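You operate a simulated robot arm through the tools that you are given. There is no shell and no other tool. Be economical: measure what you need, move in short steps, check, and stop when the job is done.

The job below is to be done with a simulated two-armed robot. You get a single attempt, and the scene is never put back.

## Task
Pick up the blue can from the right third shelf from the top of the long grey rack with one hand, pass it to the other hand and put it on the top shelf of the sack rack of the sack rack. Set down upright: blue can.

The check looks at the end state, three seconds after you hand in, the way a careful person would. Anything else that was tipped, shoved, dropped, spilled or broken makes it a failure.

## Robot
Two 7-joint arms with two-finger grippers on one trunk, on a base that drives. Base frame: it is fixed to the floor where the robot stands at the start and does not move with it; the origin is under the middle of the robot, x ahead of it, y to its left, z up. Readings come in m, degrees, newtons and seconds.
The left shoulder is at the start at [0.078, 0.151, 0.978], the right one opposite. With the tool pointing down near the work surface each hand reaches from about 0.1 to 0.76 m from the robot's upright axis, wherever it stands, measured 20 degrees to its own side. Places, roughly: top shelf of the sack rack of the sack rack [0.8, -2.5, 1.5]. Payload 2.54 kg a hand.
The tool frame of a hand sits at the grasp point between the pads (the TCP): z along the fingers, y along the line on which they close. The tips reach 0.03 m beyond it. The gripper opens to 0.116 m. The gripper's body begins 0.095 m behind the TCP.
Orientation is that of the tool frame in the base frame, as a unit quaternion [x, y, z, w]. With the fingers straight down and closing along the base's y, the tool's x points along the base's -x, its y along +y and its z along -z.

## Interface
- The arms move only by the tool jog_arm. It takes "left_rows", "right_rows" or both (then of equal length, played together; a hand with none holds still); each is a list of rows, each a list of 7 numbers: the turn, a rotation vector about the tool's x, y, z in degrees, then the shift along the tool's x, y, z in mm, then the finger opening in mm, from 0 to 116. In form: [[rx, ry, rz, x, y, z, grip], ...]. A call has 1 to 10 rows; each row is the pose to reach, as a shift and turn from the pose commanded when the call began, along the tool's axes at that moment. A row lasts 0.2 s, in which the tool goes at most 0.05 m and 8.6 degrees; a call with a longer step from one row to the next is refused whole, and so is a gripper value outside its range. A pose out of reach is approached as far as the arm can. The call stops where the force on the tool passes 40 N (or 10 N more than at its start, if that is more) or the arm is blocked; 0.2 s more then pass. Each finger travels about 0.072 m/s and halts on what it meets, pressing with about 27 N; the grip force reading is that of the motor and also rises with nothing between the fingers. The clock runs only during rows and for 0.2 s after the last one: add rows that repeat a pose to give the fingers time. The reply holds the time, the measured pose of the TCP, the force on the tool along the base axes, the opening and the grip force, in the units named above and with some noise, with the torque about the TCP (base axes, N m) and any sound that the robot's microphone picked up.
- Cameras (640 x 400 px; columns grow to the right, rows downward): "scene" is now at [0.1528, -0.0061, 1.1652]; the picture's right is [-0.06, -1.00, 0.00], its down [0.13, -0.01, -0.99] and it looks along [0.99, -0.06, 0.13] (base axes); focal length 214 px, centre (320, 200). "left" rides on the left gripper at [0.069, 0.015, -0.122] in its tool frame; the picture's right is [-0.21, 0.98, 0.00], its down [-0.83, -0.18, -0.53] and it looks along [-0.52, -0.11, 0.85] (tool axes); focal length 251 px, centre (320, 200). "right" rides on the right gripper at [0.069, -0.015, -0.122] in its tool frame; the picture's right is [0.21, 0.98, 0.00], its down [-0.83, 0.18, -0.53] and it looks along [-0.52, 0.11, 0.85] (tool axes); focal length 251 px, centre (320, 200).
- snapshot(camera): a new picture of that camera. No time passes.
- lift_body(by): slides the trunk up (or, below 0, down) by that many m; the arms and the scene camera ride with it, the base frame stays. It gives what a move gives, with no picture.
- base_move(legs): drives the robot by 1 to 6 legs, each [ahead, left, turn to the left] in m, m and degrees, along the robot's own axes; the way and the turn of a leg run together, so that a leg with both is an arc; at most 1.5 m and 180 degrees a leg. The arms and the cameras ride along, it lands a little off, and it stops where it bumps. It gives what a move gives.
- head_to(pan, tilt): turns the head with the scene camera to pan (to the left, within 80 degrees either way) and tilt (down, from -29 to 69), counted from straight ahead of the robot. It gives what a move gives.
- locate(camera, pixels): for up to 12 pixels [column, row] of the newest picture of that camera ("zoom" is the newest enlarged one), the place [x, y, z] in the base frame of the surface seen there, good to about 0.002 m. No time passes.
- enlarge(camera, box): a new picture of the part [left, top, right, bottom] of that camera's present view, enlarged. No time passes.
- finish_job(): hands the job in; it is judged then, once.

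Go step by step. Measure first, check grasps and placings, and put right what went wrong. The budget is 80 turns and 78 pictures, counting those below and the enlarged ones. Unless the task says otherwise, let go and move clear before handing in, and close with one line.

The tools are called after "Request:" by a JSON object that holds its "name" and its "arguments". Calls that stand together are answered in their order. jog_arm: Moves the arms, as the interface text tells. Its arguments: {"type":"object","properties":{"left_rows":{"type":"array","items":{"type":"array","items":{"type":"number"}}},"right_rows":{"type":"array","items":{"type":"array","items":{"type":"number"}}}},"required":[]} The other tools are called the same way: lift_body (by) slides the trunk up or down; base_move (legs) drives the base; head_to (pan, tilt) turns the head that bears the scene camera; snapshot (camera) takes a picture; locate (camera, pixels) gives the place of the surface under pixels of a picture; enlarge (camera, box) takes an enlarged picture of a part of a camera's view; finish_job () hands the job in.

At the start:

```text
clock: 0.0
left_eef_pos: [0.3141, 0.1136, 1.2115]
left_orientation: [0.0, 1.0, 0.0, 0.001]
left_contact_force: [0.4, -0.2, 0.2]
left_moment: [-0.01, -0.03, -0.01]
left_width: 0.116
left_gripper_force: 0.1
right_eef_pos: [0.3097, -0.1224, 1.1781]
right_orientation: [0.0, 1.0, 0.0, 0.0]
right_contact_force: [-0.2, 0.5, -0.3]
right_moment: [-0.01, -0.01, 0.0]
right_width: 0.116
right_gripper_force: 0.2
trunk travel left (down, up): [-0.215, 0.074]
robot x, y, heading: [0.0001, 0.0007, 0.0]
head pan, tilt: [-3.5, -7.6]
```

scene: 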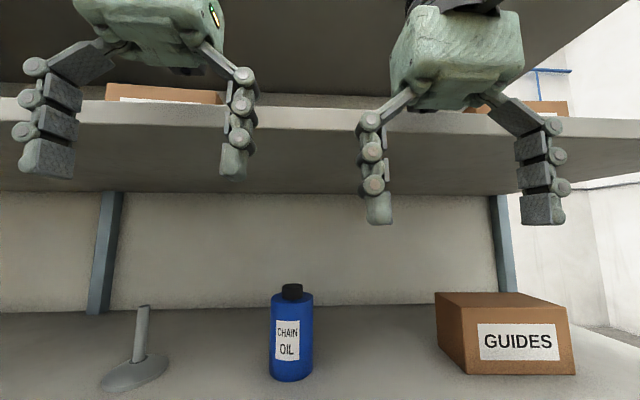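
right: 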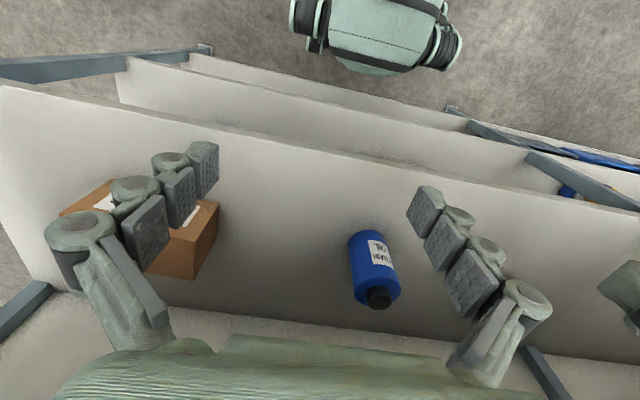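
left: 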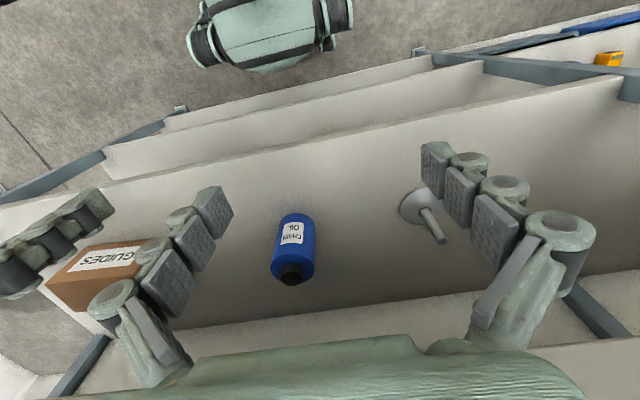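

The scene picture shows a blue bottle labelled CHAIN OIL near (291,335), on a shelf just ahead. I'll measure it and the shelf edges and check which shelf it is.

Request:
{"name": "locate", "arguments": {"camera": "scene", "pixels": [[291, 300], [291, 288], [291, 360], [272, 340], [310, 340], [291, 383], [220, 390], [400, 390], [300, 125], [300, 190], [140, 320], [470, 300]]}}

Request:
{"name": "head_to", "arguments": {"pan": 0, "tilt": 35}}

Request:
{"name": "snapshot", "arguments": {"camera": "scene"}}

```text
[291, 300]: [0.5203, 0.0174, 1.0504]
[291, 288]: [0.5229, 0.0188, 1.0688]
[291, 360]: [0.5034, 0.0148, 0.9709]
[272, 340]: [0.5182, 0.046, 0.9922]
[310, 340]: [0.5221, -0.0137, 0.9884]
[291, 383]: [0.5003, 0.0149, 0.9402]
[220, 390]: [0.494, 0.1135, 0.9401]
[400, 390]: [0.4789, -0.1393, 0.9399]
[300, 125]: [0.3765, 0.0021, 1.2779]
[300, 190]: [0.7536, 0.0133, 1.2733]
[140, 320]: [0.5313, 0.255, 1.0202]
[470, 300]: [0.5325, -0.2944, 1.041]
```

```text
clock: 1.1
left_eef_pos: [0.3131, 0.1137, 1.2106]
left_orientation: [0.0, 1.0, 0.0, 0.0]
left_contact_force: [0.4, -0.5, 0.0]
left_moment: [-0.04, 0.01, 0.04]
left_width: 0.116
left_gripper_force: 0.0
right_eef_pos: [0.3088, -0.1239, 1.1772]
right_orientation: [0.0, 1.0, 0.0, 0.0]
right_contact_force: [0.6, 0.2, 0.4]
right_moment: [-0.01, -0.01, 0.02]
right_width: 0.1161
right_gripper_force: 0.1
trunk travel left (down, up): [-0.215, 0.074]
robot x, y, heading: [-0.0, 0.0002, -0.1]
head pan, tilt: [0.0, 35.0]
```

```text
74 pictures are left
```

scene: 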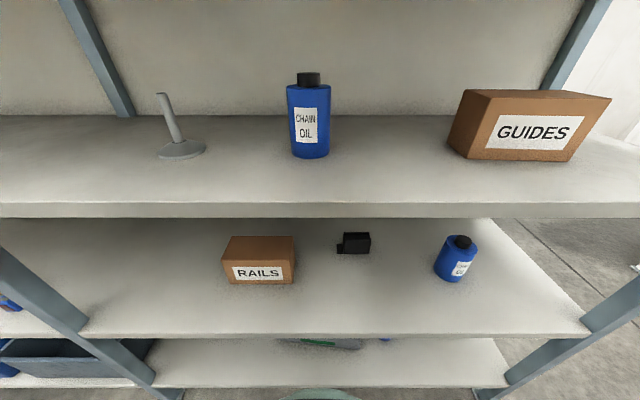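

A second blue can stands one shelf lower at (455,258), so I need to count the shelves from the top. I'll look up and then right towards the sack rack.

Request:
{"name": "head_to", "arguments": {"pan": 30, "tilt": -29}}

Request:
{"name": "snapshot", "arguments": {"camera": "scene"}}

Request:
{"name": "head_to", "arguments": {"pan": -75, "tilt": 5}}

Request:
{"name": "snapshot", "arguments": {"camera": "scene"}}

Request:
{"name": "locate", "arguments": {"camera": "scene", "pixels": [[320, 200], [320, 100], [250, 200], [320, 300], [400, 200], [200, 150], [450, 150], [250, 100]]}}

```text
clock: 2.4
left_eef_pos: [0.314, 0.1133, 1.2121]
left_orientation: [0.0, 1.0, 0.002, 0.0]
left_contact_force: [-0.3, 0.0, 0.8]
left_moment: [0.02, 0.01, 0.01]
left_width: 0.116
left_gripper_force: 0.0
right_eef_pos: [0.3105, -0.1224, 1.1774]
right_orientation: [0.0, 1.0, 0.0, 0.0]
right_contact_force: [-0.3, -0.2, 0.1]
right_moment: [0.0, 0.0, 0.0]
right_width: 0.1162
right_gripper_force: 0.0
trunk travel left (down, up): [-0.215, 0.074]
robot x, y, heading: [-0.0004, 0.0037, 0.0]
head pan, tilt: [30.0, -28.6]
```

```text
73 pictures are left
```

scene: 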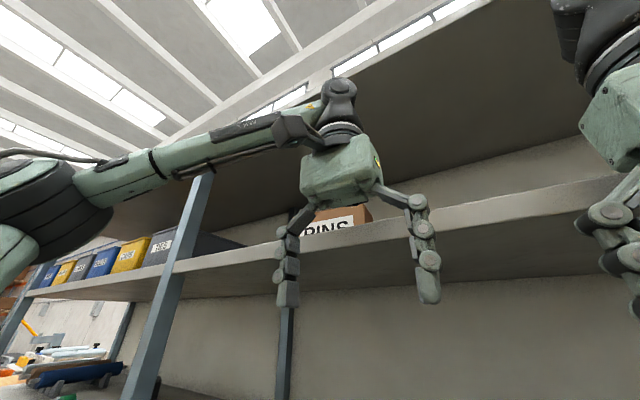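

```text
clock: 4.3
left_eef_pos: [0.3136, 0.1125, 1.212]
left_orientation: [0.0, 1.0, 0.0, 0.0]
left_contact_force: [0.8, 0.2, 0.9]
left_moment: [0.03, -0.01, 0.0]
left_width: 0.1158
left_gripper_force: 0.1
right_eef_pos: [0.3104, -0.1231, 1.1775]
right_orientation: [0.0, 1.0, 0.0, 0.0]
right_contact_force: [-0.5, 0.6, 0.4]
right_moment: [0.0, 0.01, 0.01]
right_width: 0.1163
right_gripper_force: 0.1
trunk travel left (down, up): [-0.215, 0.074]
robot x, y, heading: [0.0008, 0.0013, 0.2]
head pan, tilt: [-75.0, 5.0]
```

```text
72 pictures are left
```

scene: 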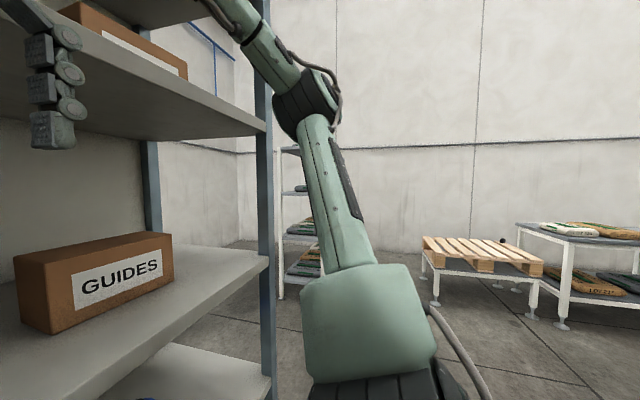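

```text
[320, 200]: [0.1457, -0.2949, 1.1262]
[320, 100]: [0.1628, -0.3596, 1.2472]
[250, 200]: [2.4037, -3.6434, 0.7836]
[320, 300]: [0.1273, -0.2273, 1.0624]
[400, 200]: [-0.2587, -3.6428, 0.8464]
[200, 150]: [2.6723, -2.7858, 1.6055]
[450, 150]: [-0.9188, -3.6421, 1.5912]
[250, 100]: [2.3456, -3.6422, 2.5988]
```

Two boards sit above (about 1.6 and 1.28), so the CHAIN OIL can on the 0.94 board is on the third shelf. I'll zoom in on it to get its size.

Request:
{"name": "head_to", "arguments": {"pan": 0, "tilt": 25}}

Request:
{"name": "enlarge", "arguments": {"camera": "scene", "box": [220, 90, 380, 250]}}

```text
clock: 5.7
left_eef_pos: [0.3138, 0.1145, 1.2116]
left_orientation: [0.0, 1.0, 0.0, 0.0]
left_contact_force: [-0.1, 0.4, 0.0]
left_moment: [-0.04, -0.02, 0.02]
left_width: 0.116
left_gripper_force: 0.0
right_eef_pos: [0.3102, -0.1228, 1.1771]
right_orientation: [0.0, 1.0, 0.0, 0.0]
right_contact_force: [-0.1, 0.1, -0.7]
right_moment: [-0.02, -0.04, 0.01]
right_width: 0.1161
right_gripper_force: 0.1
trunk travel left (down, up): [-0.215, 0.074]
robot x, y, heading: [-0.0019, 0.0046, 0.3]
head pan, tilt: [0.0, 25.0]
```

```text
2.50 times, centred on (300, 170) of scene
```

zoom: 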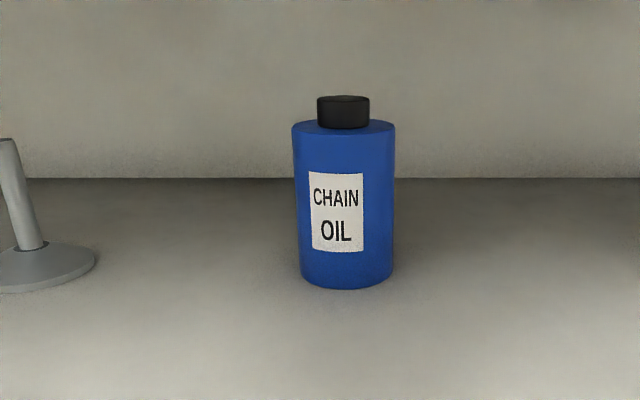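

Request:
{"name": "locate", "arguments": {"camera": "zoom", "pixels": [[343, 98], [343, 115], [343, 126], [310, 126], [375, 127], [293, 140], [394, 140], [343, 135], [347, 284], [347, 270], [302, 270], [391, 265]]}}

Request:
{"name": "base_move", "arguments": {"legs": [[-0.12, 0, 0]]}}

```text
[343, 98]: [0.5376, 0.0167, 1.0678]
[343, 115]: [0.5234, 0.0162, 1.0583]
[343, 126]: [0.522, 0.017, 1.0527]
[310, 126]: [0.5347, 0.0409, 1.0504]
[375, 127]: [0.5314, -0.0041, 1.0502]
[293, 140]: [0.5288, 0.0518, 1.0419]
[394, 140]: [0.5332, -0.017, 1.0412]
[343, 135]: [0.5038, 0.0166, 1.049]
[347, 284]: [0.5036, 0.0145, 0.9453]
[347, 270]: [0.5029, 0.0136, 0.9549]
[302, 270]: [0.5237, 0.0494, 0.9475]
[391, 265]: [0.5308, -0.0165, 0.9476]
```

```text
clock: 7.0
left_eef_pos: [0.1947, 0.1134, 1.2126]
left_orientation: [0.002, 1.0, 0.0, 0.001]
left_contact_force: [-0.6, 0.5, -0.5]
left_moment: [-0.02, -0.05, 0.0]
left_width: 0.1163
left_gripper_force: 0.1
right_eef_pos: [0.1907, -0.1241, 1.1784]
right_orientation: [0.001, 1.0, 0.0, 0.001]
right_contact_force: [0.4, -0.4, -0.3]
right_moment: [0.01, 0.0, -0.02]
right_width: 0.116
right_gripper_force: 0.0
trunk travel left (down, up): [-0.215, 0.074]
robot x, y, heading: [-0.1186, -0.003, -0.1]
head pan, tilt: [0.0, 25.0]
```

The can is 68 mm wide, centred at (0.537, 0.017), with its body from 0.94 to 1.05. I'll move the left hand aside and pitch the right hand to 35° below horizontal.

Request:
{"name": "jog_arm", "arguments": {"right_rows": [[0, -8, 0, -5, 0, 5, 116], [0, -16, 0, -20, 5, 10, 116], [0, -24, 0, -45, 30, 18, 116], [0, -32, 0, -70, 60, 18, 116], [0, -40, 0, -97, 90, 18, 116], [0, -48, 0, -125, 118, 18, 116], [0, -55, 0, -149, 141, 18, 116], [0, -55, 0, -149, 141, 18, 116]], "left_rows": [[0, 0, 0, 0, 40, 0, 116], [0, 0, 0, 0, 80, 0, 116], [0, 0, 0, 0, 120, 0, 116], [0, 0, 0, 0, 140, 0, 116], [0, 0, 0, 0, 140, 0, 116], [0, 0, 0, 0, 140, 0, 116], [0, 0, 0, 0, 140, 0, 116], [0, 0, 0, 0, 140, 0, 116]]}}

Request:
{"name": "snapshot", "arguments": {"camera": "scene"}}

Request:
{"name": "snapshot", "arguments": {"camera": "right"}}

```text
clock: 7.7
left_eef_pos: [0.2121, 0.1932, 1.1779]
left_orientation: [0.001, 1.0, -0.001, 0.002]
left_contact_force: [0.9, -0.5, -0.3]
left_moment: [0.03, -0.04, 0.02]
left_width: 0.116
left_gripper_force: 0.0
left hand out of reach, approached as far as the arm can: row 1, 2, 3
right_eef_pos: [0.2285, -0.1055, 1.1652]
right_orientation: [0.002, 0.983, 0.003, 0.181]
right_contact_force: [0.7, -1.5, 3.5]
right_moment: [0.05, 0.51, 0.13]
right_width: 0.1159
right_gripper_force: 0.1
trunk travel left (down, up): [-0.215, 0.074]
robot x, y, heading: [-0.1156, -0.0017, 0.2]
head pan, tilt: [0.0, 25.0]
stopped in row 3 (right hand): the force on the tool passed its limit at 64 N (the readings are from after the stop); the commanded pose is now the measured one
```

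```text
70 pictures are left
```

scene: 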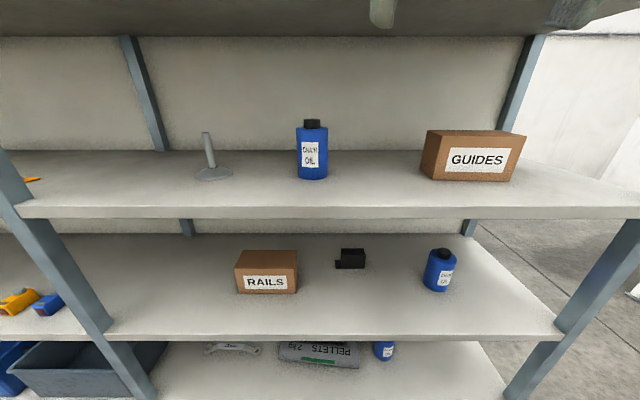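

```text
69 pictures are left
```

right: 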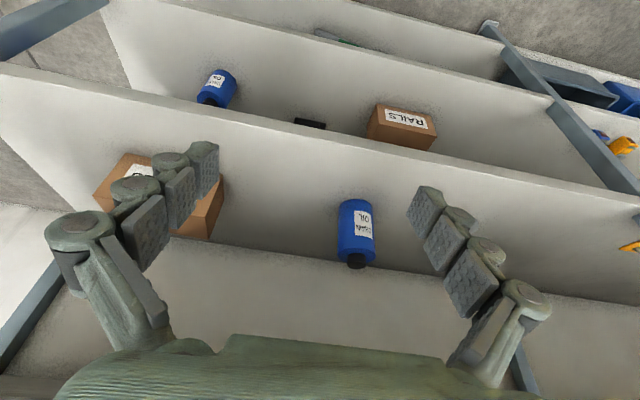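

The right hand stopped on a 64 N force, probably because the arm was folded too tightly against itself. I'll back the base up for room and stretch the arm forward while pitching.

Request:
{"name": "base_move", "arguments": {"legs": [[-0.25, 0, 0]]}}

Request:
{"name": "jog_arm", "arguments": {"right_rows": [[0, 0, 0, -35, 0, 10, 116], [0, 0, 0, -75, 0, 25, 116], [0, 0, 0, -115, 0, 40, 116], [0, 0, 0, -150, 0, 55, 116], [0, -8, 0, -185, 0, 70, 116], [0, -16, 0, -205, 0, 75, 116], [0, -24, 0, -220, 0, 80, 116], [0, -34, 0, -235, 0, 85, 116]]}}

Request:
{"name": "head_to", "arguments": {"pan": -15, "tilt": 0}}

Request:
{"name": "snapshot", "arguments": {"camera": "scene"}}

```text
clock: 9.5
left_eef_pos: [-0.0364, 0.1941, 1.1779]
left_orientation: [0.002, 1.0, -0.001, 0.001]
left_contact_force: [-0.4, 0.5, 0.1]
left_moment: [0.01, -0.06, -0.01]
left_width: 0.1158
left_gripper_force: 0.0
right_eef_pos: [-0.0202, -0.1063, 1.1656]
right_orientation: [0.002, 0.984, 0.003, 0.181]
right_contact_force: [4.5, -3.5, 8.2]
right_moment: [0.24, 1.32, 0.49]
right_width: 0.116
right_gripper_force: 0.0
trunk travel left (down, up): [-0.215, 0.074]
robot x, y, heading: [-0.3642, 0.0021, -0.3]
head pan, tilt: [0.0, 25.0]
```

```text
refused: row 8 steps farther than a row can; nothing moved
```

```text
clock: 10.4
left_eef_pos: [-0.0353, 0.1948, 1.1781]
left_orientation: [0.001, 1.0, -0.001, 0.001]
left_contact_force: [0.3, 0.2, 0.3]
left_moment: [0.0, 0.04, -0.01]
left_width: 0.1161
left_gripper_force: 0.1
right_eef_pos: [-0.0191, -0.107, 1.1664]
right_orientation: [0.001, 0.983, 0.003, 0.181]
right_contact_force: [-0.5, -0.1, 0.5]
right_moment: [-0.02, -0.03, -0.02]
right_width: 0.1158
right_gripper_force: 0.0
trunk travel left (down, up): [-0.215, 0.074]
robot x, y, heading: [-0.3646, -0.002, -0.2]
head pan, tilt: [-15.0, 0.0]
```

```text
68 pictures are left
```

scene: 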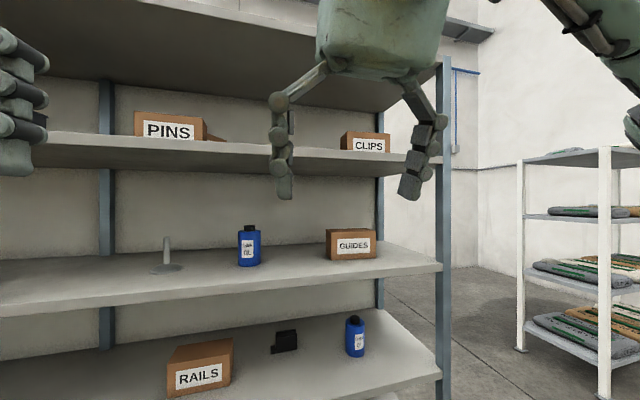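

The contact is gone. I'll repeat the stretch forward with legal steps.

Request:
{"name": "jog_arm", "arguments": {"right_rows": [[0, 0, 0, -35, 0, 13, 116], [0, 0, 0, -75, 0, 28, 116], [0, -2, 0, -115, 0, 43, 116], [0, -8, 0, -150, 0, 57, 116], [0, -14, 0, -185, 0, 70, 116], [0, -21, 0, -205, 0, 78, 116], [0, -28, 0, -220, 0, 84, 116], [0, -34, 0, -235, 0, 90, 116], [0, -34, 0, -235, 0, 90, 116]]}}

Request:
{"name": "snapshot", "arguments": {"camera": "right"}}

Request:
{"name": "snapshot", "arguments": {"camera": "scene"}}

```text
clock: 12.4
left_eef_pos: [-0.0351, 0.1929, 1.1785]
left_orientation: [0.001, 1.0, -0.001, 0.0]
left_contact_force: [0.0, -0.3, -0.3]
left_moment: [-0.02, -0.01, -0.04]
left_width: 0.1159
left_gripper_force: 0.1
right_eef_pos: [0.2331, -0.1069, 1.165]
right_orientation: [0.003, 0.888, 0.002, 0.461]
right_contact_force: [0.8, 0.0, -0.5]
right_moment: [0.03, 0.0, -0.01]
right_width: 0.116
right_gripper_force: 0.0
trunk travel left (down, up): [-0.215, 0.074]
robot x, y, heading: [-0.365, 0.0007, -0.1]
head pan, tilt: [-15.0, 0.0]
```

```text
67 pictures are left
```

right: 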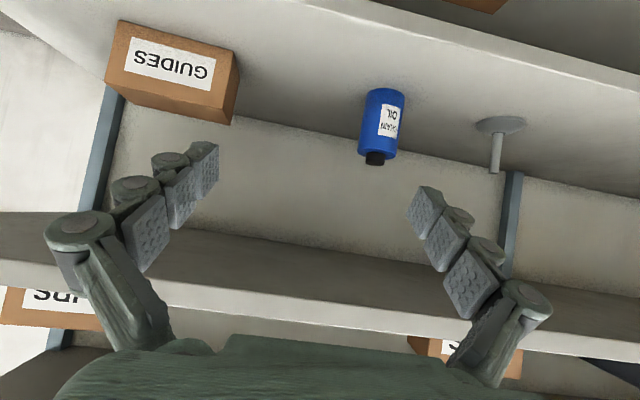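

```text
66 pictures are left
```

scene: 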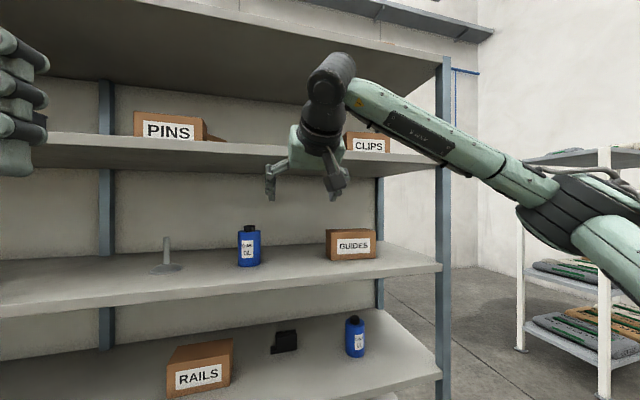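

The hand is now pitched 35° below horizontal. I'll line it up with the can at y 0.017 and z 1.091, then drive forward.

Request:
{"name": "jog_arm", "arguments": {"right_rows": [[0, 0, 0, 7, 31, 22, 116], [0, 0, 0, 14, 62, 44, 116], [0, 0, 0, 21, 93, 66, 116], [0, 0, 0, 28, 124, 88, 116], [0, 0, 0, 28, 124, 88, 116]]}}

Request:
{"name": "base_move", "arguments": {"legs": [[0.15, 0, 0]]}}

Request:
{"name": "snapshot", "arguments": {"camera": "right"}}

Request:
{"name": "locate", "arguments": {"camera": "right", "pixels": [[320, 200], [340, 150]]}}

```text
clock: 13.6
left_eef_pos: [-0.0351, 0.1944, 1.1778]
left_orientation: [0.001, 1.0, -0.001, 0.001]
left_contact_force: [1.1, -0.4, 0.4]
left_moment: [0.02, -0.03, 0.0]
left_width: 0.1159
left_gripper_force: 0.0
right_eef_pos: [0.2891, 0.0173, 1.0916]
right_orientation: [0.004, 0.888, 0.001, 0.461]
right_contact_force: [0.4, -0.1, 0.3]
right_moment: [0.02, 0.04, 0.0]
right_width: 0.116
right_gripper_force: 0.1
trunk travel left (down, up): [-0.215, 0.074]
robot x, y, heading: [-0.3648, -0.0004, -0.4]
head pan, tilt: [-15.0, 0.0]
```

```text
clock: 15.0
left_eef_pos: [0.1146, 0.1942, 1.1789]
left_orientation: [-0.001, 1.0, -0.001, 0.0]
left_contact_force: [0.2, -0.5, 0.0]
left_moment: [0.0, 0.05, 0.02]
left_width: 0.1158
left_gripper_force: 0.1
right_eef_pos: [0.438, 0.0188, 1.0917]
right_orientation: [0.002, 0.888, 0.003, 0.46]
right_contact_force: [0.4, -0.4, -0.8]
right_moment: [0.03, 0.01, 0.0]
right_width: 0.116
right_gripper_force: 0.1
trunk travel left (down, up): [-0.215, 0.074]
robot x, y, heading: [-0.215, -0.0005, -0.2]
head pan, tilt: [-15.0, 0.0]
```

```text
65 pictures are left
```

right: 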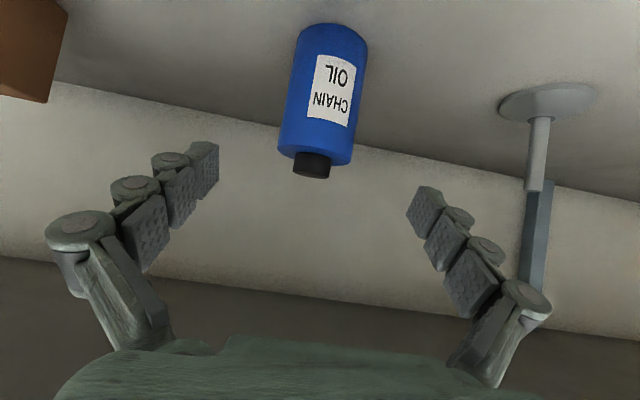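

```text
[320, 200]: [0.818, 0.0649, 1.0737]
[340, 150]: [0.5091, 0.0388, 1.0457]
```

The can sits between the fingers at about (325,100), and the aim matches. I'll advance 120 mm along the tool.

Request:
{"name": "jog_arm", "arguments": {"right_rows": [[0, 0, 0, 0, 0, 30, 116], [0, 0, 0, 0, -1, 60, 116], [0, 0, 0, 0, -1, 90, 116], [0, 0, 0, 0, -1, 120, 116], [0, 0, 0, 0, -1, 120, 116]]}}

Request:
{"name": "snapshot", "arguments": {"camera": "right"}}

Request:
{"name": "head_to", "arguments": {"pan": 0, "tilt": 15}}

Request:
{"name": "snapshot", "arguments": {"camera": "scene"}}

```text
clock: 16.2
left_eef_pos: [0.1136, 0.1939, 1.1782]
left_orientation: [0.0, 1.0, -0.001, 0.001]
left_contact_force: [-0.7, 0.2, 0.7]
left_moment: [0.02, -0.01, -0.01]
left_width: 0.1159
left_gripper_force: 0.0
right_eef_pos: [0.535, 0.0176, 1.0226]
right_orientation: [0.002, 0.888, 0.002, 0.46]
right_contact_force: [-0.1, 0.3, -0.3]
right_moment: [-0.02, 0.0, 0.0]
right_width: 0.1161
right_gripper_force: 0.1
trunk travel left (down, up): [-0.215, 0.074]
robot x, y, heading: [-0.2134, 0.0024, 0.0]
head pan, tilt: [-15.0, 0.0]
```

```text
64 pictures are left
```

right: 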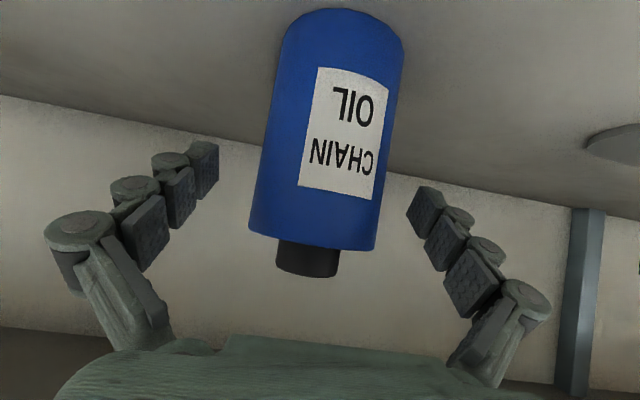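

```text
clock: 17.0
left_eef_pos: [0.1142, 0.1948, 1.1779]
left_orientation: [0.0, 1.0, -0.002, 0.002]
left_contact_force: [0.4, 0.8, 0.7]
left_moment: [0.0, 0.01, 0.01]
left_width: 0.1161
left_gripper_force: 0.1
right_eef_pos: [0.5347, 0.0175, 1.0227]
right_orientation: [0.003, 0.888, 0.001, 0.46]
right_contact_force: [-0.6, 0.3, -0.2]
right_moment: [0.01, -0.02, 0.01]
right_width: 0.1163
right_gripper_force: 0.1
trunk travel left (down, up): [-0.215, 0.074]
robot x, y, heading: [-0.2131, 0.004, -0.0]
head pan, tilt: [0.0, 15.0]
```

```text
63 pictures are left
```

scene: 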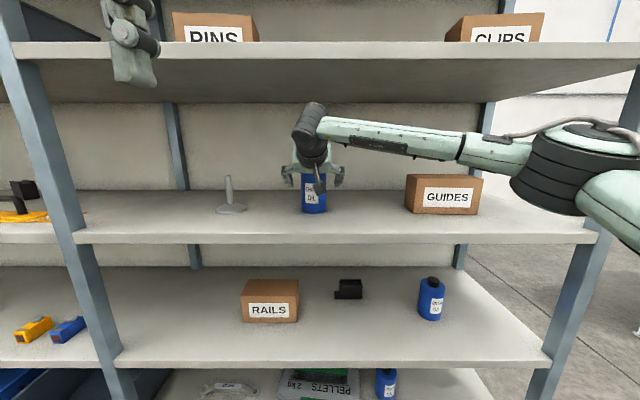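

The hand straddles the can, which shows at (325,130) in the right picture. I'll close the fingers.

Request:
{"name": "jog_arm", "arguments": {"right_rows": [[0, 0, 0, 0, 0, 0, 90], [0, 0, 0, 0, 0, 0, 70], [0, 0, 0, 0, 0, 0, 55], [0, 0, 0, 0, 0, 0, 45], [0, 0, 0, 0, 0, 0, 45], [0, 0, 0, 0, 0, 0, 45]]}}

Request:
{"name": "snapshot", "arguments": {"camera": "right"}}

```text
clock: 18.4
left_eef_pos: [0.1135, 0.1942, 1.1793]
left_orientation: [0.0, 1.0, 0.0, 0.0]
left_contact_force: [0.3, -0.3, 0.9]
left_moment: [0.02, 0.0, -0.02]
left_width: 0.116
left_gripper_force: 0.0
right_eef_pos: [0.5335, 0.018, 1.0223]
right_orientation: [0.002, 0.888, 0.002, 0.46]
right_contact_force: [-0.8, 1.3, 1.2]
right_moment: [0.32, 0.0, 0.06]
right_width: 0.0698
right_gripper_force: 27.1
trunk travel left (down, up): [-0.215, 0.074]
robot x, y, heading: [-0.2145, 0.0021, -0.1]
head pan, tilt: [0.0, 15.0]
```

```text
62 pictures are left
```

right: 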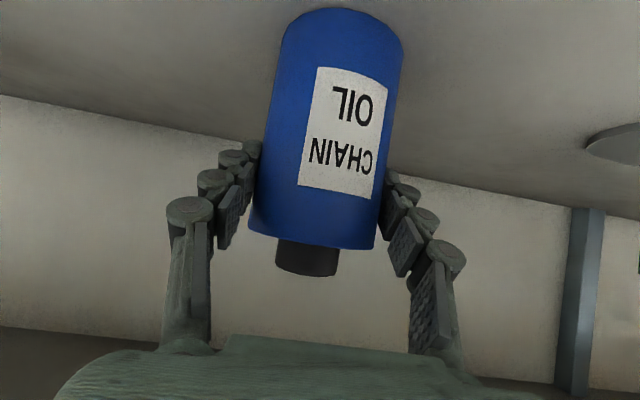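

Gripped at 70 mm with 27 N. I'll lift 40 mm and check.

Request:
{"name": "jog_arm", "arguments": {"right_rows": [[0, 0, 0, -8, 0, -6, 45], [0, 0, 0, -16, 0, -12, 45], [0, 0, 0, -25, 0, -17, 45], [0, 0, 0, -33, 0, -23, 45], [0, 0, 0, -33, 0, -23, 45]]}}

Request:
{"name": "snapshot", "arguments": {"camera": "right"}}

Request:
{"name": "snapshot", "arguments": {"camera": "scene"}}

```text
clock: 19.6
left_eef_pos: [0.1154, 0.1944, 1.1776]
left_orientation: [0.0, 1.0, -0.001, 0.0]
left_contact_force: [-0.6, -0.4, -0.2]
left_moment: [-0.01, 0.03, 0.02]
left_width: 0.1158
left_gripper_force: 0.1
right_eef_pos: [0.5363, 0.017, 1.0623]
right_orientation: [0.002, 0.888, 0.002, 0.459]
right_contact_force: [-0.4, 0.5, -3.9]
right_moment: [0.01, 0.0, 0.03]
right_width: 0.0696
right_gripper_force: 27.3
trunk travel left (down, up): [-0.215, 0.074]
robot x, y, heading: [-0.2157, 0.0029, 0.1]
head pan, tilt: [0.0, 15.0]
```

```text
61 pictures are left
```

right: 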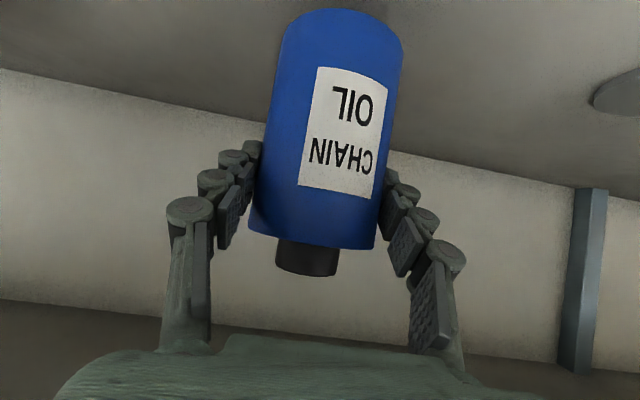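

```text
60 pictures are left
```

scene: 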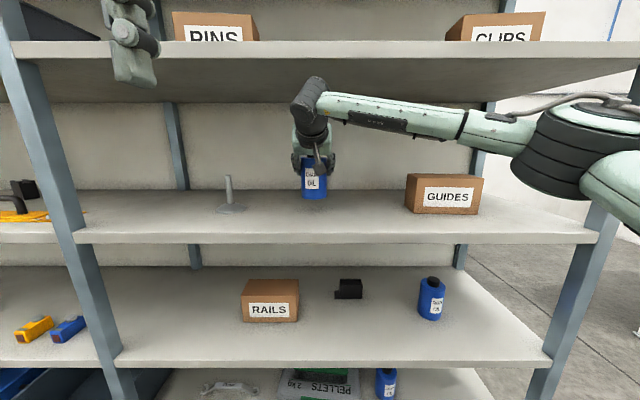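

The can is lifted cleanly. I'll back out 0.4 m.

Request:
{"name": "base_move", "arguments": {"legs": [[-0.4, 0, 0]]}}

Request:
{"name": "head_to", "arguments": {"pan": 0, "tilt": 5}}

Request:
{"name": "snapshot", "arguments": {"camera": "scene"}}

```text
clock: 22.1
left_eef_pos: [-0.2869, 0.1946, 1.1777]
left_orientation: [0.001, 1.0, 0.0, 0.0]
left_contact_force: [0.6, 0.2, 0.2]
left_moment: [-0.01, -0.01, -0.01]
left_width: 0.116
left_gripper_force: 0.1
right_eef_pos: [0.1343, 0.0167, 1.0615]
right_orientation: [0.002, 0.887, 0.003, 0.461]
right_contact_force: [-0.4, -0.2, -4.1]
right_moment: [0.03, 0.08, 0.03]
right_width: 0.0699
right_gripper_force: 26.7
trunk travel left (down, up): [-0.215, 0.074]
robot x, y, heading: [-0.6131, -0.001, 0.3]
head pan, tilt: [0.0, 15.0]
```

```text
clock: 22.8
left_eef_pos: [-0.287, 0.1925, 1.1776]
left_orientation: [-0.001, 1.0, -0.001, 0.0]
left_contact_force: [0.0, -0.3, 0.2]
left_moment: [-0.02, 0.0, -0.02]
left_width: 0.1158
left_gripper_force: 0.1
right_eef_pos: [0.135, 0.0174, 1.062]
right_orientation: [0.003, 0.888, 0.002, 0.459]
right_contact_force: [-0.6, 0.4, -4.1]
right_moment: [0.04, 0.01, -0.02]
right_width: 0.0697
right_gripper_force: 27.1
trunk travel left (down, up): [-0.215, 0.074]
robot x, y, heading: [-0.6164, 0.0008, -0.2]
head pan, tilt: [0.0, 5.0]
```

```text
59 pictures are left
```

scene: 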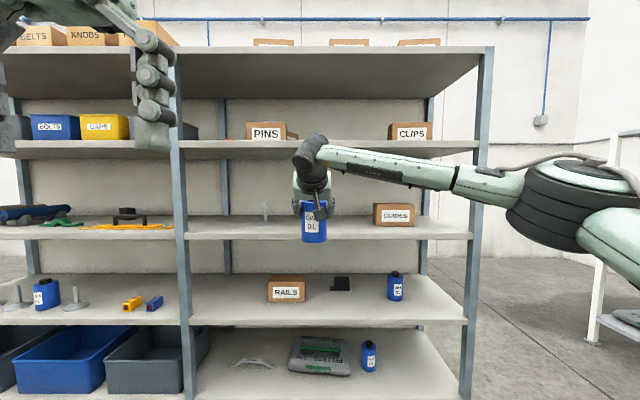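

The CHAIN OIL can was indeed on the third board, and it is now free of the rack. I'll pull the right hand in, turn it 45° left, and bring the left hand forward with a pitch for the handover.

Request:
{"name": "jog_arm", "arguments": {"right_rows": [[0, 0, 0, 10, -3, -24, 45], [-6.1, 0, -4.3, 20, -6, -48, 45], [-12.3, 0, -8.6, 30, -9, -72, 45], [-18.4, 0, -12.9, 40, -12, -96, 45], [-24.6, 0, -17.2, 50, -15, -120, 45], [-30.7, 0, -21.5, 58, -18, -142, 45], [-36.9, 0, -25.8, 65, -20, -162, 45], [-36.9, 0, -25.8, 65, -20, -162, 45]], "left_rows": [[0, 0, 0, -30, 20, 0, 116], [0, 0, 0, -60, 45, 0, 116], [0, 0, 0, -90, 70, 0, 116], [0, 0, 0, -120, 90, 0, 116], [0, 0, 0, -150, 110, 0, 116], [0, -8, 0, -175, 120, 0, 116], [0, -16, 0, -195, 130, 0, 116], [0, -24, 0, -215, 135, 0, 116]]}}

Request:
{"name": "snapshot", "arguments": {"camera": "scene"}}

```text
clock: 24.6
left_eef_pos: [-0.0724, 0.3295, 1.1784]
left_orientation: [0.0, 0.978, -0.001, 0.208]
left_contact_force: [0.4, -0.8, 0.3]
left_moment: [-0.03, -0.01, 0.02]
left_width: 0.1157
left_gripper_force: 0.0
right_eef_pos: [-0.0359, -0.0019, 1.1018]
right_orientation: [-0.337, 0.82, 0.179, 0.427]
right_contact_force: [-0.3, -0.3, -4.8]
right_moment: [-0.06, 0.02, 0.01]
right_width: 0.0697
right_gripper_force: 27.1
trunk travel left (down, up): [-0.215, 0.074]
robot x, y, heading: [-0.614, 0.0006, -0.2]
head pan, tilt: [0.0, 5.0]
```

```text
58 pictures are left
```

scene: 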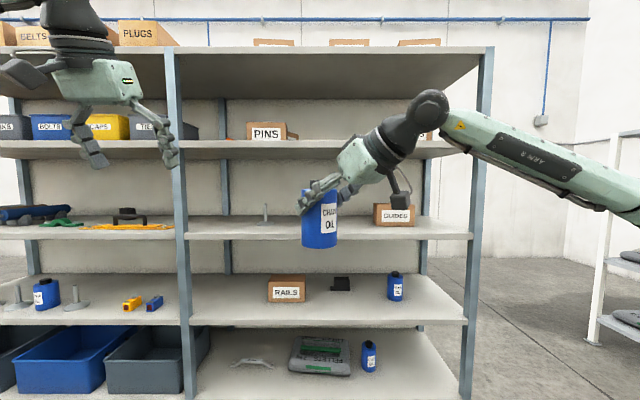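

The left hand is clear. Next I'll pitch it 31° more and then yaw it 75° towards the can, keeping the TCP in place.

Request:
{"name": "jog_arm", "arguments": {"left_rows": [[0, -8, 0, 0, 0, 0, 116], [0, -16, 0, 0, 0, 0, 116], [0, -24, 0, 0, 0, 0, 116], [0, -31, 0, 0, 0, 0, 116], [0, -31, 0, 0, 0, 0, 116]]}}

Request:
{"name": "jog_arm", "arguments": {"left_rows": [[6.8, 0, 4.8, 0, 0, 0, 116], [13.6, 0, 9.6, 0, 0, 0, 116], [20.4, 0, 14.4, 0, 0, 0, 116], [27.3, 0, 19.1, 0, 0, 0, 116], [34.1, 0, 23.9, 0, 0, 0, 116], [40.9, 0, 28.7, 0, 0, 0, 116], [47.8, 0, 33.5, 0, 0, 0, 116], [54.6, 0, 38.3, 0, 0, 0, 116], [61.4, 0, 43.05, 0, 0, 0, 116], [61.4, 0, 43.05, 0, 0, 0, 116]]}}

Request:
{"name": "snapshot", "arguments": {"camera": "scene"}}

Request:
{"name": "snapshot", "arguments": {"camera": "left"}}

```text
clock: 25.8
left_eef_pos: [-0.0724, 0.3299, 1.1775]
left_orientation: [-0.001, 0.887, 0.0, 0.463]
left_contact_force: [1.1, -0.7, 1.0]
left_moment: [-0.02, -0.01, 0.04]
left_width: 0.1159
left_gripper_force: 0.0
right_eef_pos: [-0.0367, -0.002, 1.1011]
right_orientation: [-0.338, 0.82, 0.18, 0.425]
right_contact_force: [1.3, -0.3, -4.6]
right_moment: [-0.04, 0.0, 0.01]
right_width: 0.0696
right_gripper_force: 27.2
trunk travel left (down, up): [-0.215, 0.074]
robot x, y, heading: [-0.6136, -0.0002, -0.1]
head pan, tilt: [0.0, 5.0]
```

```text
clock: 28.0
left_eef_pos: [-0.2252, 0.1971, 1.1822]
left_orientation: [0.539, 0.704, -0.282, 0.366]
left_contact_force: [0.7, 0.5, -0.1]
left_moment: [0.0, 0.01, -0.03]
left_width: 0.1159
left_gripper_force: 0.1
left hand out of reach, approached as far as the arm can: row 4, 5, 6, 7, 8, 9, 10
right_eef_pos: [-0.0358, -0.0017, 1.1024]
right_orientation: [-0.336, 0.82, 0.179, 0.426]
right_contact_force: [-0.3, -0.2, -3.9]
right_moment: [0.01, 0.02, 0.0]
right_width: 0.0697
right_gripper_force: 26.8
trunk travel left (down, up): [-0.215, 0.074]
robot x, y, heading: [-0.6177, -0.001, 0.1]
head pan, tilt: [0.0, 5.0]
```

```text
57 pictures are left
```

scene: 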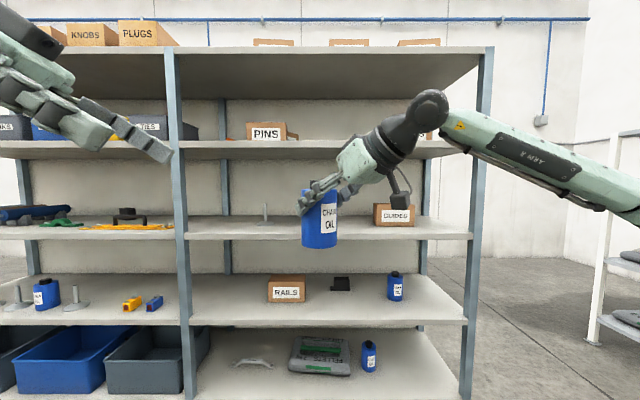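

```text
56 pictures are left
```

left: 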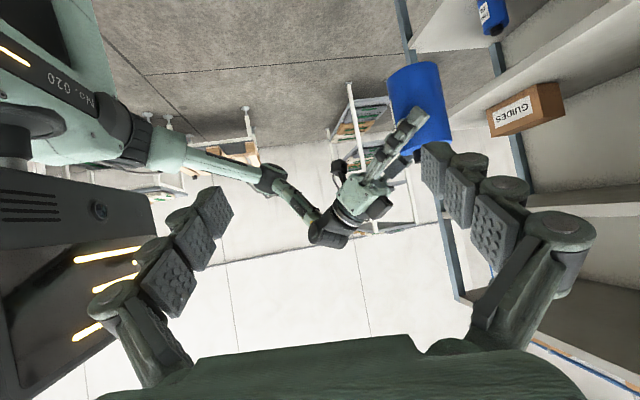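

The orientation is right, but the hand settled back at (-0.225, 0.197) because the first spot was out of reach. I'll shift it 100 mm forward and check the result.

Request:
{"name": "jog_arm", "arguments": {"left_rows": [[0, 0, 0, -5, 32, 7, 116], [0, 0, 0, -10, 64, 14, 116], [0, 0, 0, -15, 97, 21, 116], [0, 0, 0, -15, 97, 21, 116]]}}

```text
clock: 29.0
left_eef_pos: [-0.2015, 0.1666, 1.1831]
left_orientation: [0.539, 0.704, -0.281, 0.367]
left_contact_force: [0.1, 0.8, 0.2]
left_moment: [-0.01, 0.0, 0.02]
left_width: 0.1157
left_gripper_force: 0.0
left hand out of reach, approached as far as the arm can: row 1, 2, 3, 4
right_eef_pos: [-0.0352, -0.0014, 1.1027]
right_orientation: [-0.337, 0.82, 0.18, 0.426]
right_contact_force: [0.4, 0.1, -3.9]
right_moment: [-0.02, 0.01, -0.03]
right_width: 0.0699
right_gripper_force: 26.5
trunk travel left (down, up): [-0.215, 0.074]
robot x, y, heading: [-0.6174, 0.0001, -0.1]
head pan, tilt: [0.0, 5.0]
```

The left arm is at its reach limit there. I'll bring the can closer and lower with the right hand, by -0.08 m in x and -0.07 m in z.

Request:
{"name": "jog_arm", "arguments": {"right_rows": [[0, 0, 0, 18, 11, -1, 45], [0, 0, 0, 36, 23, -2, 45], [0, 0, 0, 54, 34, -4, 45], [0, 0, 0, 72, 45, -5, 45], [0, 0, 0, 90, 57, -6, 45], [0, 0, 0, 90, 57, -6, 45]]}}

Request:
{"name": "jog_arm", "arguments": {"left_rows": [[0, 0, 0, 0, 0, 0, 116]]}}

```text
clock: 30.4
left_eef_pos: [-0.2027, 0.165, 1.1842]
left_orientation: [0.539, 0.704, -0.282, 0.367]
left_contact_force: [-0.4, 0.6, -0.1]
left_moment: [-0.01, -0.01, 0.05]
left_width: 0.1161
left_gripper_force: 0.1
right_eef_pos: [-0.116, -0.0027, 1.0328]
right_orientation: [-0.338, 0.82, 0.18, 0.426]
right_contact_force: [-0.4, -0.5, -4.2]
right_moment: [-0.04, 0.0, -0.05]
right_width: 0.0698
right_gripper_force: 27.2
trunk travel left (down, up): [-0.215, 0.074]
robot x, y, heading: [-0.6183, 0.0005, -0.2]
head pan, tilt: [0.0, 5.0]
```

```text
clock: 30.8
left_eef_pos: [-0.202, 0.1644, 1.1832]
left_orientation: [0.539, 0.703, -0.282, 0.367]
left_contact_force: [0.6, 0.4, 0.0]
left_moment: [0.02, 0.03, -0.01]
left_width: 0.1157
left_gripper_force: 0.0
right_eef_pos: [-0.1167, -0.0022, 1.0327]
right_orientation: [-0.337, 0.82, 0.18, 0.426]
right_contact_force: [-0.6, -0.3, -4.4]
right_moment: [0.01, 0.02, 0.01]
right_width: 0.0699
right_gripper_force: 27.5
trunk travel left (down, up): [-0.215, 0.074]
robot x, y, heading: [-0.6162, -0.0009, -0.1]
head pan, tilt: [0.0, 5.0]
```

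The left command pose now matches the measured one. I'll move the left hand to the pre-grasp point 0.2 m from the can.

Request:
{"name": "jog_arm", "arguments": {"left_rows": [[0, 0, 0, 15, 11, 16, 116], [0, 0, 0, 30, 22, 32, 116], [0, 0, 0, 45, 33, 48, 116], [0, 0, 0, 60, 43, 64, 116], [0, 0, 0, 60, 43, 64, 116]]}}

Request:
{"name": "snapshot", "arguments": {"camera": "left"}}

Request:
{"name": "head_to", "arguments": {"pan": 0, "tilt": 20}}

Request:
{"name": "snapshot", "arguments": {"camera": "scene"}}

```text
clock: 32.0
left_eef_pos: [-0.1943, 0.1367, 1.1044]
left_orientation: [0.539, 0.704, -0.281, 0.368]
left_contact_force: [-0.7, -0.6, 0.0]
left_moment: [-0.01, 0.0, 0.01]
left_width: 0.1161
left_gripper_force: 0.0
left hand out of reach, approached as far as the arm can: row 1, 2, 3, 4, 5
right_eef_pos: [-0.1159, -0.0026, 1.0316]
right_orientation: [-0.338, 0.82, 0.181, 0.426]
right_contact_force: [-0.5, 0.0, -3.8]
right_moment: [-0.05, -0.01, 0.01]
right_width: 0.0698
right_gripper_force: 27.1
trunk travel left (down, up): [-0.215, 0.074]
robot x, y, heading: [-0.6184, -0.0005, -0.1]
head pan, tilt: [0.0, 5.0]
```

```text
55 pictures are left
```

left: 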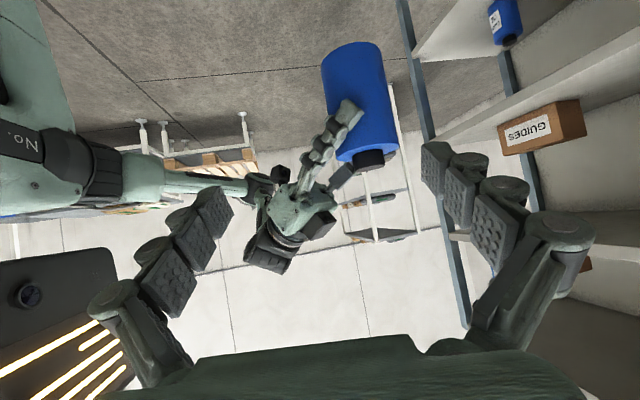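

```text
clock: 32.8
left_eef_pos: [-0.1944, 0.1382, 1.1054]
left_orientation: [0.539, 0.705, -0.281, 0.367]
left_contact_force: [-0.9, -0.4, 0.3]
left_moment: [-0.04, 0.01, 0.0]
left_width: 0.1161
left_gripper_force: 0.0
right_eef_pos: [-0.1156, -0.0015, 1.0316]
right_orientation: [-0.336, 0.82, 0.179, 0.427]
right_contact_force: [0.2, -0.6, -4.5]
right_moment: [0.0, 0.01, -0.02]
right_width: 0.0697
right_gripper_force: 26.7
trunk travel left (down, up): [-0.215, 0.074]
robot x, y, heading: [-0.6182, -0.0018, -0.0]
head pan, tilt: [0.0, 20.0]
```

```text
54 pictures are left
```

scene: 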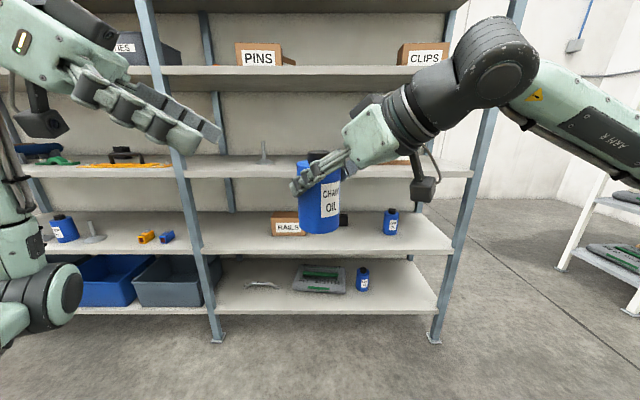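

The left arm seems limited by that steep yaw. I'll relax the left yaw by 25° to -50° and turn the right hand a further 15°.

Request:
{"name": "jog_arm", "arguments": {"left_rows": [[-6.8, 0, -4.8, 0, 0, 0, 116], [-13.6, 0, -9.6, 0, 0, 0, 116], [-20.5, 0, -14.3, 0, 0, 0, 116], [-20.5, 0, -14.3, 0, 0, 0, 116]], "right_rows": [[-6.1, 0, -4.3, 0, 0, 0, 45], [-12.3, 0, -8.6, 0, 0, 0, 45], [-12.3, 0, -8.6, 0, 0, 0, 45], [-12.3, 0, -8.6, 0, 0, 0, 45]]}}

```text
clock: 33.8
left_eef_pos: [-0.1938, 0.1377, 1.106]
left_orientation: [0.375, 0.803, -0.195, 0.42]
left_contact_force: [-0.3, 0.7, -0.7]
left_moment: [0.01, 0.02, 0.03]
left_width: 0.1158
left_gripper_force: 0.1
right_eef_pos: [-0.117, -0.0016, 1.0316]
right_orientation: [-0.441, 0.769, 0.234, 0.4]
right_contact_force: [-0.6, 0.7, -3.8]
right_moment: [0.0, 0.03, -0.01]
right_width: 0.0697
right_gripper_force: 27.2
trunk travel left (down, up): [-0.215, 0.074]
robot x, y, heading: [-0.6202, 0.0022, -0.2]
head pan, tilt: [0.0, 20.0]
```

Request:
{"name": "jog_arm", "arguments": {"left_rows": [[0, 0, 0, 6, -14, 25, 116], [0, 0, 0, 12, -28, 49, 116], [0, 0, 0, 12, -28, 49, 116]]}}

Request:
{"name": "snapshot", "arguments": {"camera": "left"}}

Request:
{"name": "snapshot", "arguments": {"camera": "scene"}}

```text
clock: 34.6
left_eef_pos: [-0.194, 0.0936, 1.0681]
left_orientation: [0.375, 0.804, -0.195, 0.419]
left_contact_force: [-0.2, -1.4, 0.2]
left_moment: [0.02, 0.0, -0.01]
left_width: 0.116
left_gripper_force: 0.0
right_eef_pos: [-0.1168, -0.0014, 1.0321]
right_orientation: [-0.441, 0.769, 0.234, 0.4]
right_contact_force: [-0.8, 0.0, -4.2]
right_moment: [-0.02, 0.0, 0.0]
right_width: 0.07
right_gripper_force: 26.8
trunk travel left (down, up): [-0.215, 0.074]
robot x, y, heading: [-0.6197, -0.0019, -0.1]
head pan, tilt: [0.0, 20.0]
```

```text
53 pictures are left
```

left: 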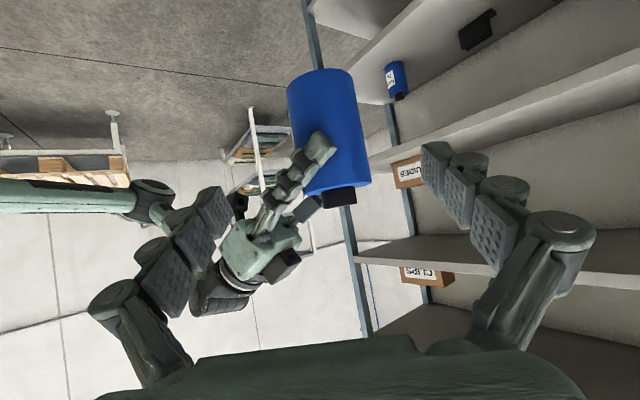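

```text
52 pictures are left
```

scene: 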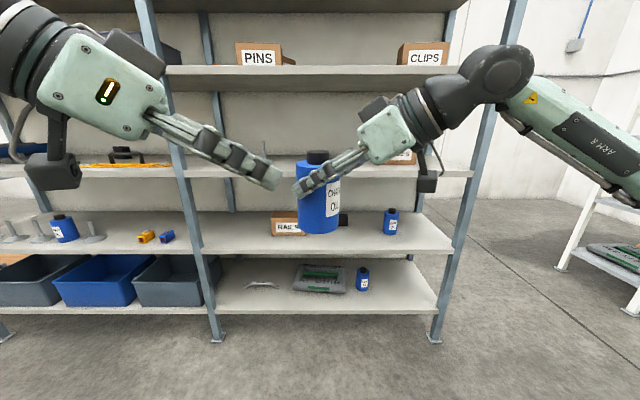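

The left hand is lined up: the can's lower body at (325,120) lies on its axis, and the right fingers are higher on the can. I'll advance 100 mm, then check.

Request:
{"name": "jog_arm", "arguments": {"left_rows": [[0, 0, 0, 0, 0, 25, 110], [0, 0, 0, 0, 0, 50, 105], [0, 0, 0, 0, 0, 75, 105], [0, 0, 0, 0, 0, 100, 105], [0, 0, 0, 0, 0, 100, 105]]}}

Request:
{"name": "snapshot", "arguments": {"camera": "left"}}

Request:
{"name": "enlarge", "arguments": {"camera": "scene", "box": [200, 100, 440, 250]}}

```text
clock: 35.8
left_eef_pos: [-0.1411, 0.0283, 1.0099]
left_orientation: [0.374, 0.803, -0.195, 0.42]
left_contact_force: [0.4, 0.5, 0.3]
left_moment: [0.0, 0.06, -0.02]
left_width: 0.1048
left_gripper_force: 0.1
right_eef_pos: [-0.1163, -0.0022, 1.0327]
right_orientation: [-0.441, 0.769, 0.234, 0.4]
right_contact_force: [0.0, 0.0, -4.1]
right_moment: [-0.04, 0.05, -0.02]
right_width: 0.0699
right_gripper_force: 26.9
trunk travel left (down, up): [-0.215, 0.074]
robot x, y, heading: [-0.6195, 0.0042, 0.1]
head pan, tilt: [0.0, 20.0]
```

```text
51 pictures are left
```

left: 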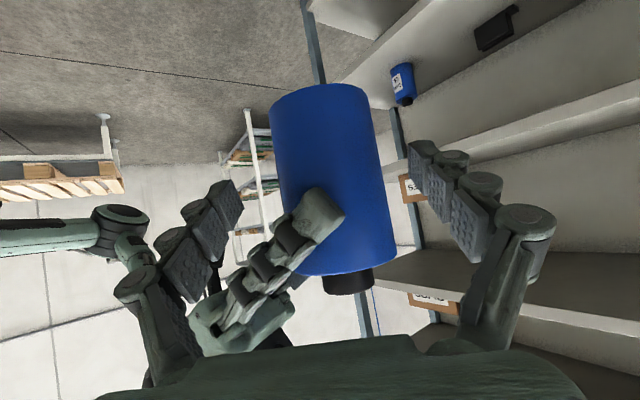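

```text
2.67 times, centred on (320, 175) of scene
```

zoom: 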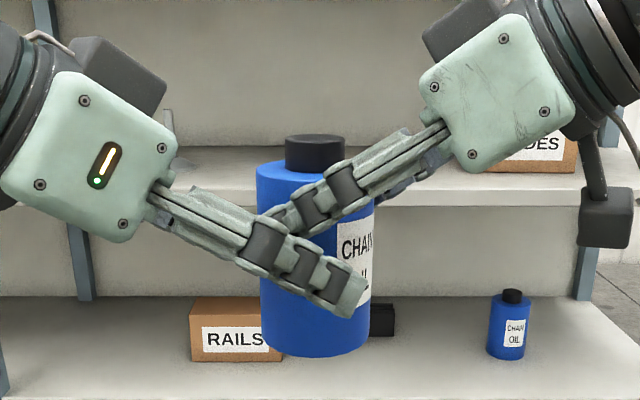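

The fingers cross at different heights, about 6 cm apart. I'll advance the last 50 mm and close the left hand.

Request:
{"name": "jog_arm", "arguments": {"left_rows": [[0, 0, 0, 0, 1, 17, 105], [0, 0, 0, 0, 2, 34, 105], [0, 0, 0, 0, 2, 50, 105], [0, 0, 0, 0, 2, 50, 105]]}}

Request:
{"name": "snapshot", "arguments": {"camera": "left"}}

```text
clock: 36.8
left_eef_pos: [-0.1131, 0.0009, 0.9817]
left_orientation: [0.375, 0.804, -0.194, 0.419]
left_contact_force: [0.1, 0.4, 0.3]
left_moment: [-0.01, 0.01, 0.0]
left_width: 0.1051
left_gripper_force: 0.0
right_eef_pos: [-0.1165, -0.002, 1.0326]
right_orientation: [-0.441, 0.769, 0.234, 0.4]
right_contact_force: [0.7, 0.1, -4.1]
right_moment: [-0.03, 0.02, 0.01]
right_width: 0.0696
right_gripper_force: 26.9
trunk travel left (down, up): [-0.215, 0.074]
robot x, y, heading: [-0.6184, 0.0007, 0.0]
head pan, tilt: [0.0, 20.0]
```

```text
49 pictures are left
```

left: 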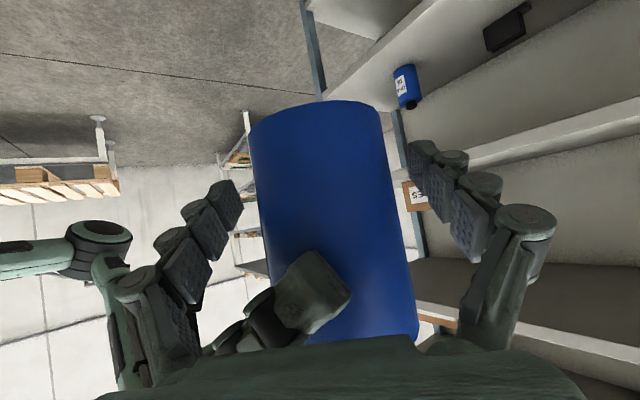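

Request:
{"name": "jog_arm", "arguments": {"left_rows": [[0, 0, 0, 0, 0, 0, 85], [0, 0, 0, 0, 0, 0, 70], [0, 0, 0, 0, 0, 0, 55], [0, 0, 0, 0, 0, 0, 45], [0, 0, 0, 0, 0, 0, 45]]}}

Request:
{"name": "enlarge", "arguments": {"camera": "scene", "box": [200, 100, 440, 250]}}

```text
clock: 38.0
left_eef_pos: [-0.1119, 0.0009, 0.9827]
left_orientation: [0.374, 0.804, -0.195, 0.419]
left_contact_force: [9.5, 13.2, -0.4]
left_moment: [-0.06, 0.24, -0.13]
left_width: 0.0704
left_gripper_force: 27.1
right_eef_pos: [-0.1156, -0.0009, 1.0323]
right_orientation: [-0.441, 0.769, 0.233, 0.399]
right_contact_force: [-10.0, -14.6, -4.1]
right_moment: [-0.67, 0.28, 0.08]
right_width: 0.0698
right_gripper_force: 27.3
trunk travel left (down, up): [-0.215, 0.074]
robot x, y, heading: [-0.6192, -0.0057, 0.1]
head pan, tilt: [0.0, 20.0]
```

```text
2.67 times, centred on (320, 175) of scene
```

zoom: 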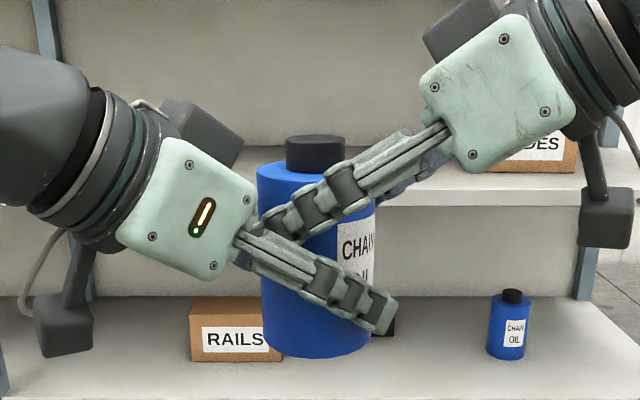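

Both hands hold the can (left 70 mm, 27 N). I'll open the right hand slightly to 86 mm and withdraw it along its own axis.

Request:
{"name": "jog_arm", "arguments": {"right_rows": [[0, 0, 0, 0, 0, 0, 78], [0, 0, 0, 0, 0, 0, 86], [0, 0, 0, 0, 0, 0, 86]]}}

Request:
{"name": "snapshot", "arguments": {"camera": "left"}}

```text
clock: 38.8
left_eef_pos: [-0.1131, -0.0001, 0.9827]
left_orientation: [0.375, 0.804, -0.194, 0.419]
left_contact_force: [-0.3, -0.1, -1.2]
left_moment: [0.0, -0.04, 0.01]
left_width: 0.0702
left_gripper_force: 27.1
right_eef_pos: [-0.1157, -0.0026, 1.0322]
right_orientation: [-0.441, 0.769, 0.234, 0.4]
right_contact_force: [-0.5, 0.1, -0.2]
right_moment: [0.01, 0.03, 0.01]
right_width: 0.086
right_gripper_force: 0.1
trunk travel left (down, up): [-0.215, 0.074]
robot x, y, heading: [-0.6176, -0.0024, 0.0]
head pan, tilt: [0.0, 20.0]
```

```text
47 pictures are left
```

left: 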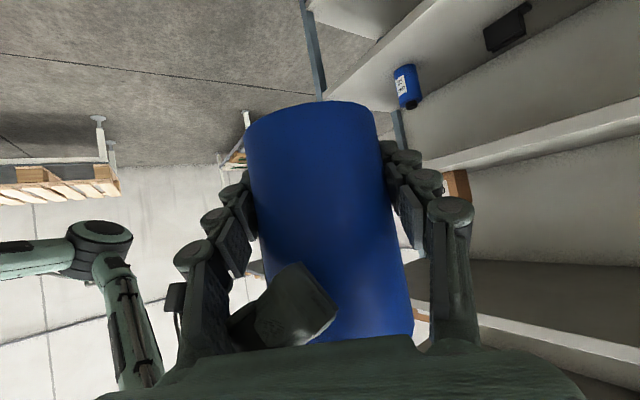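

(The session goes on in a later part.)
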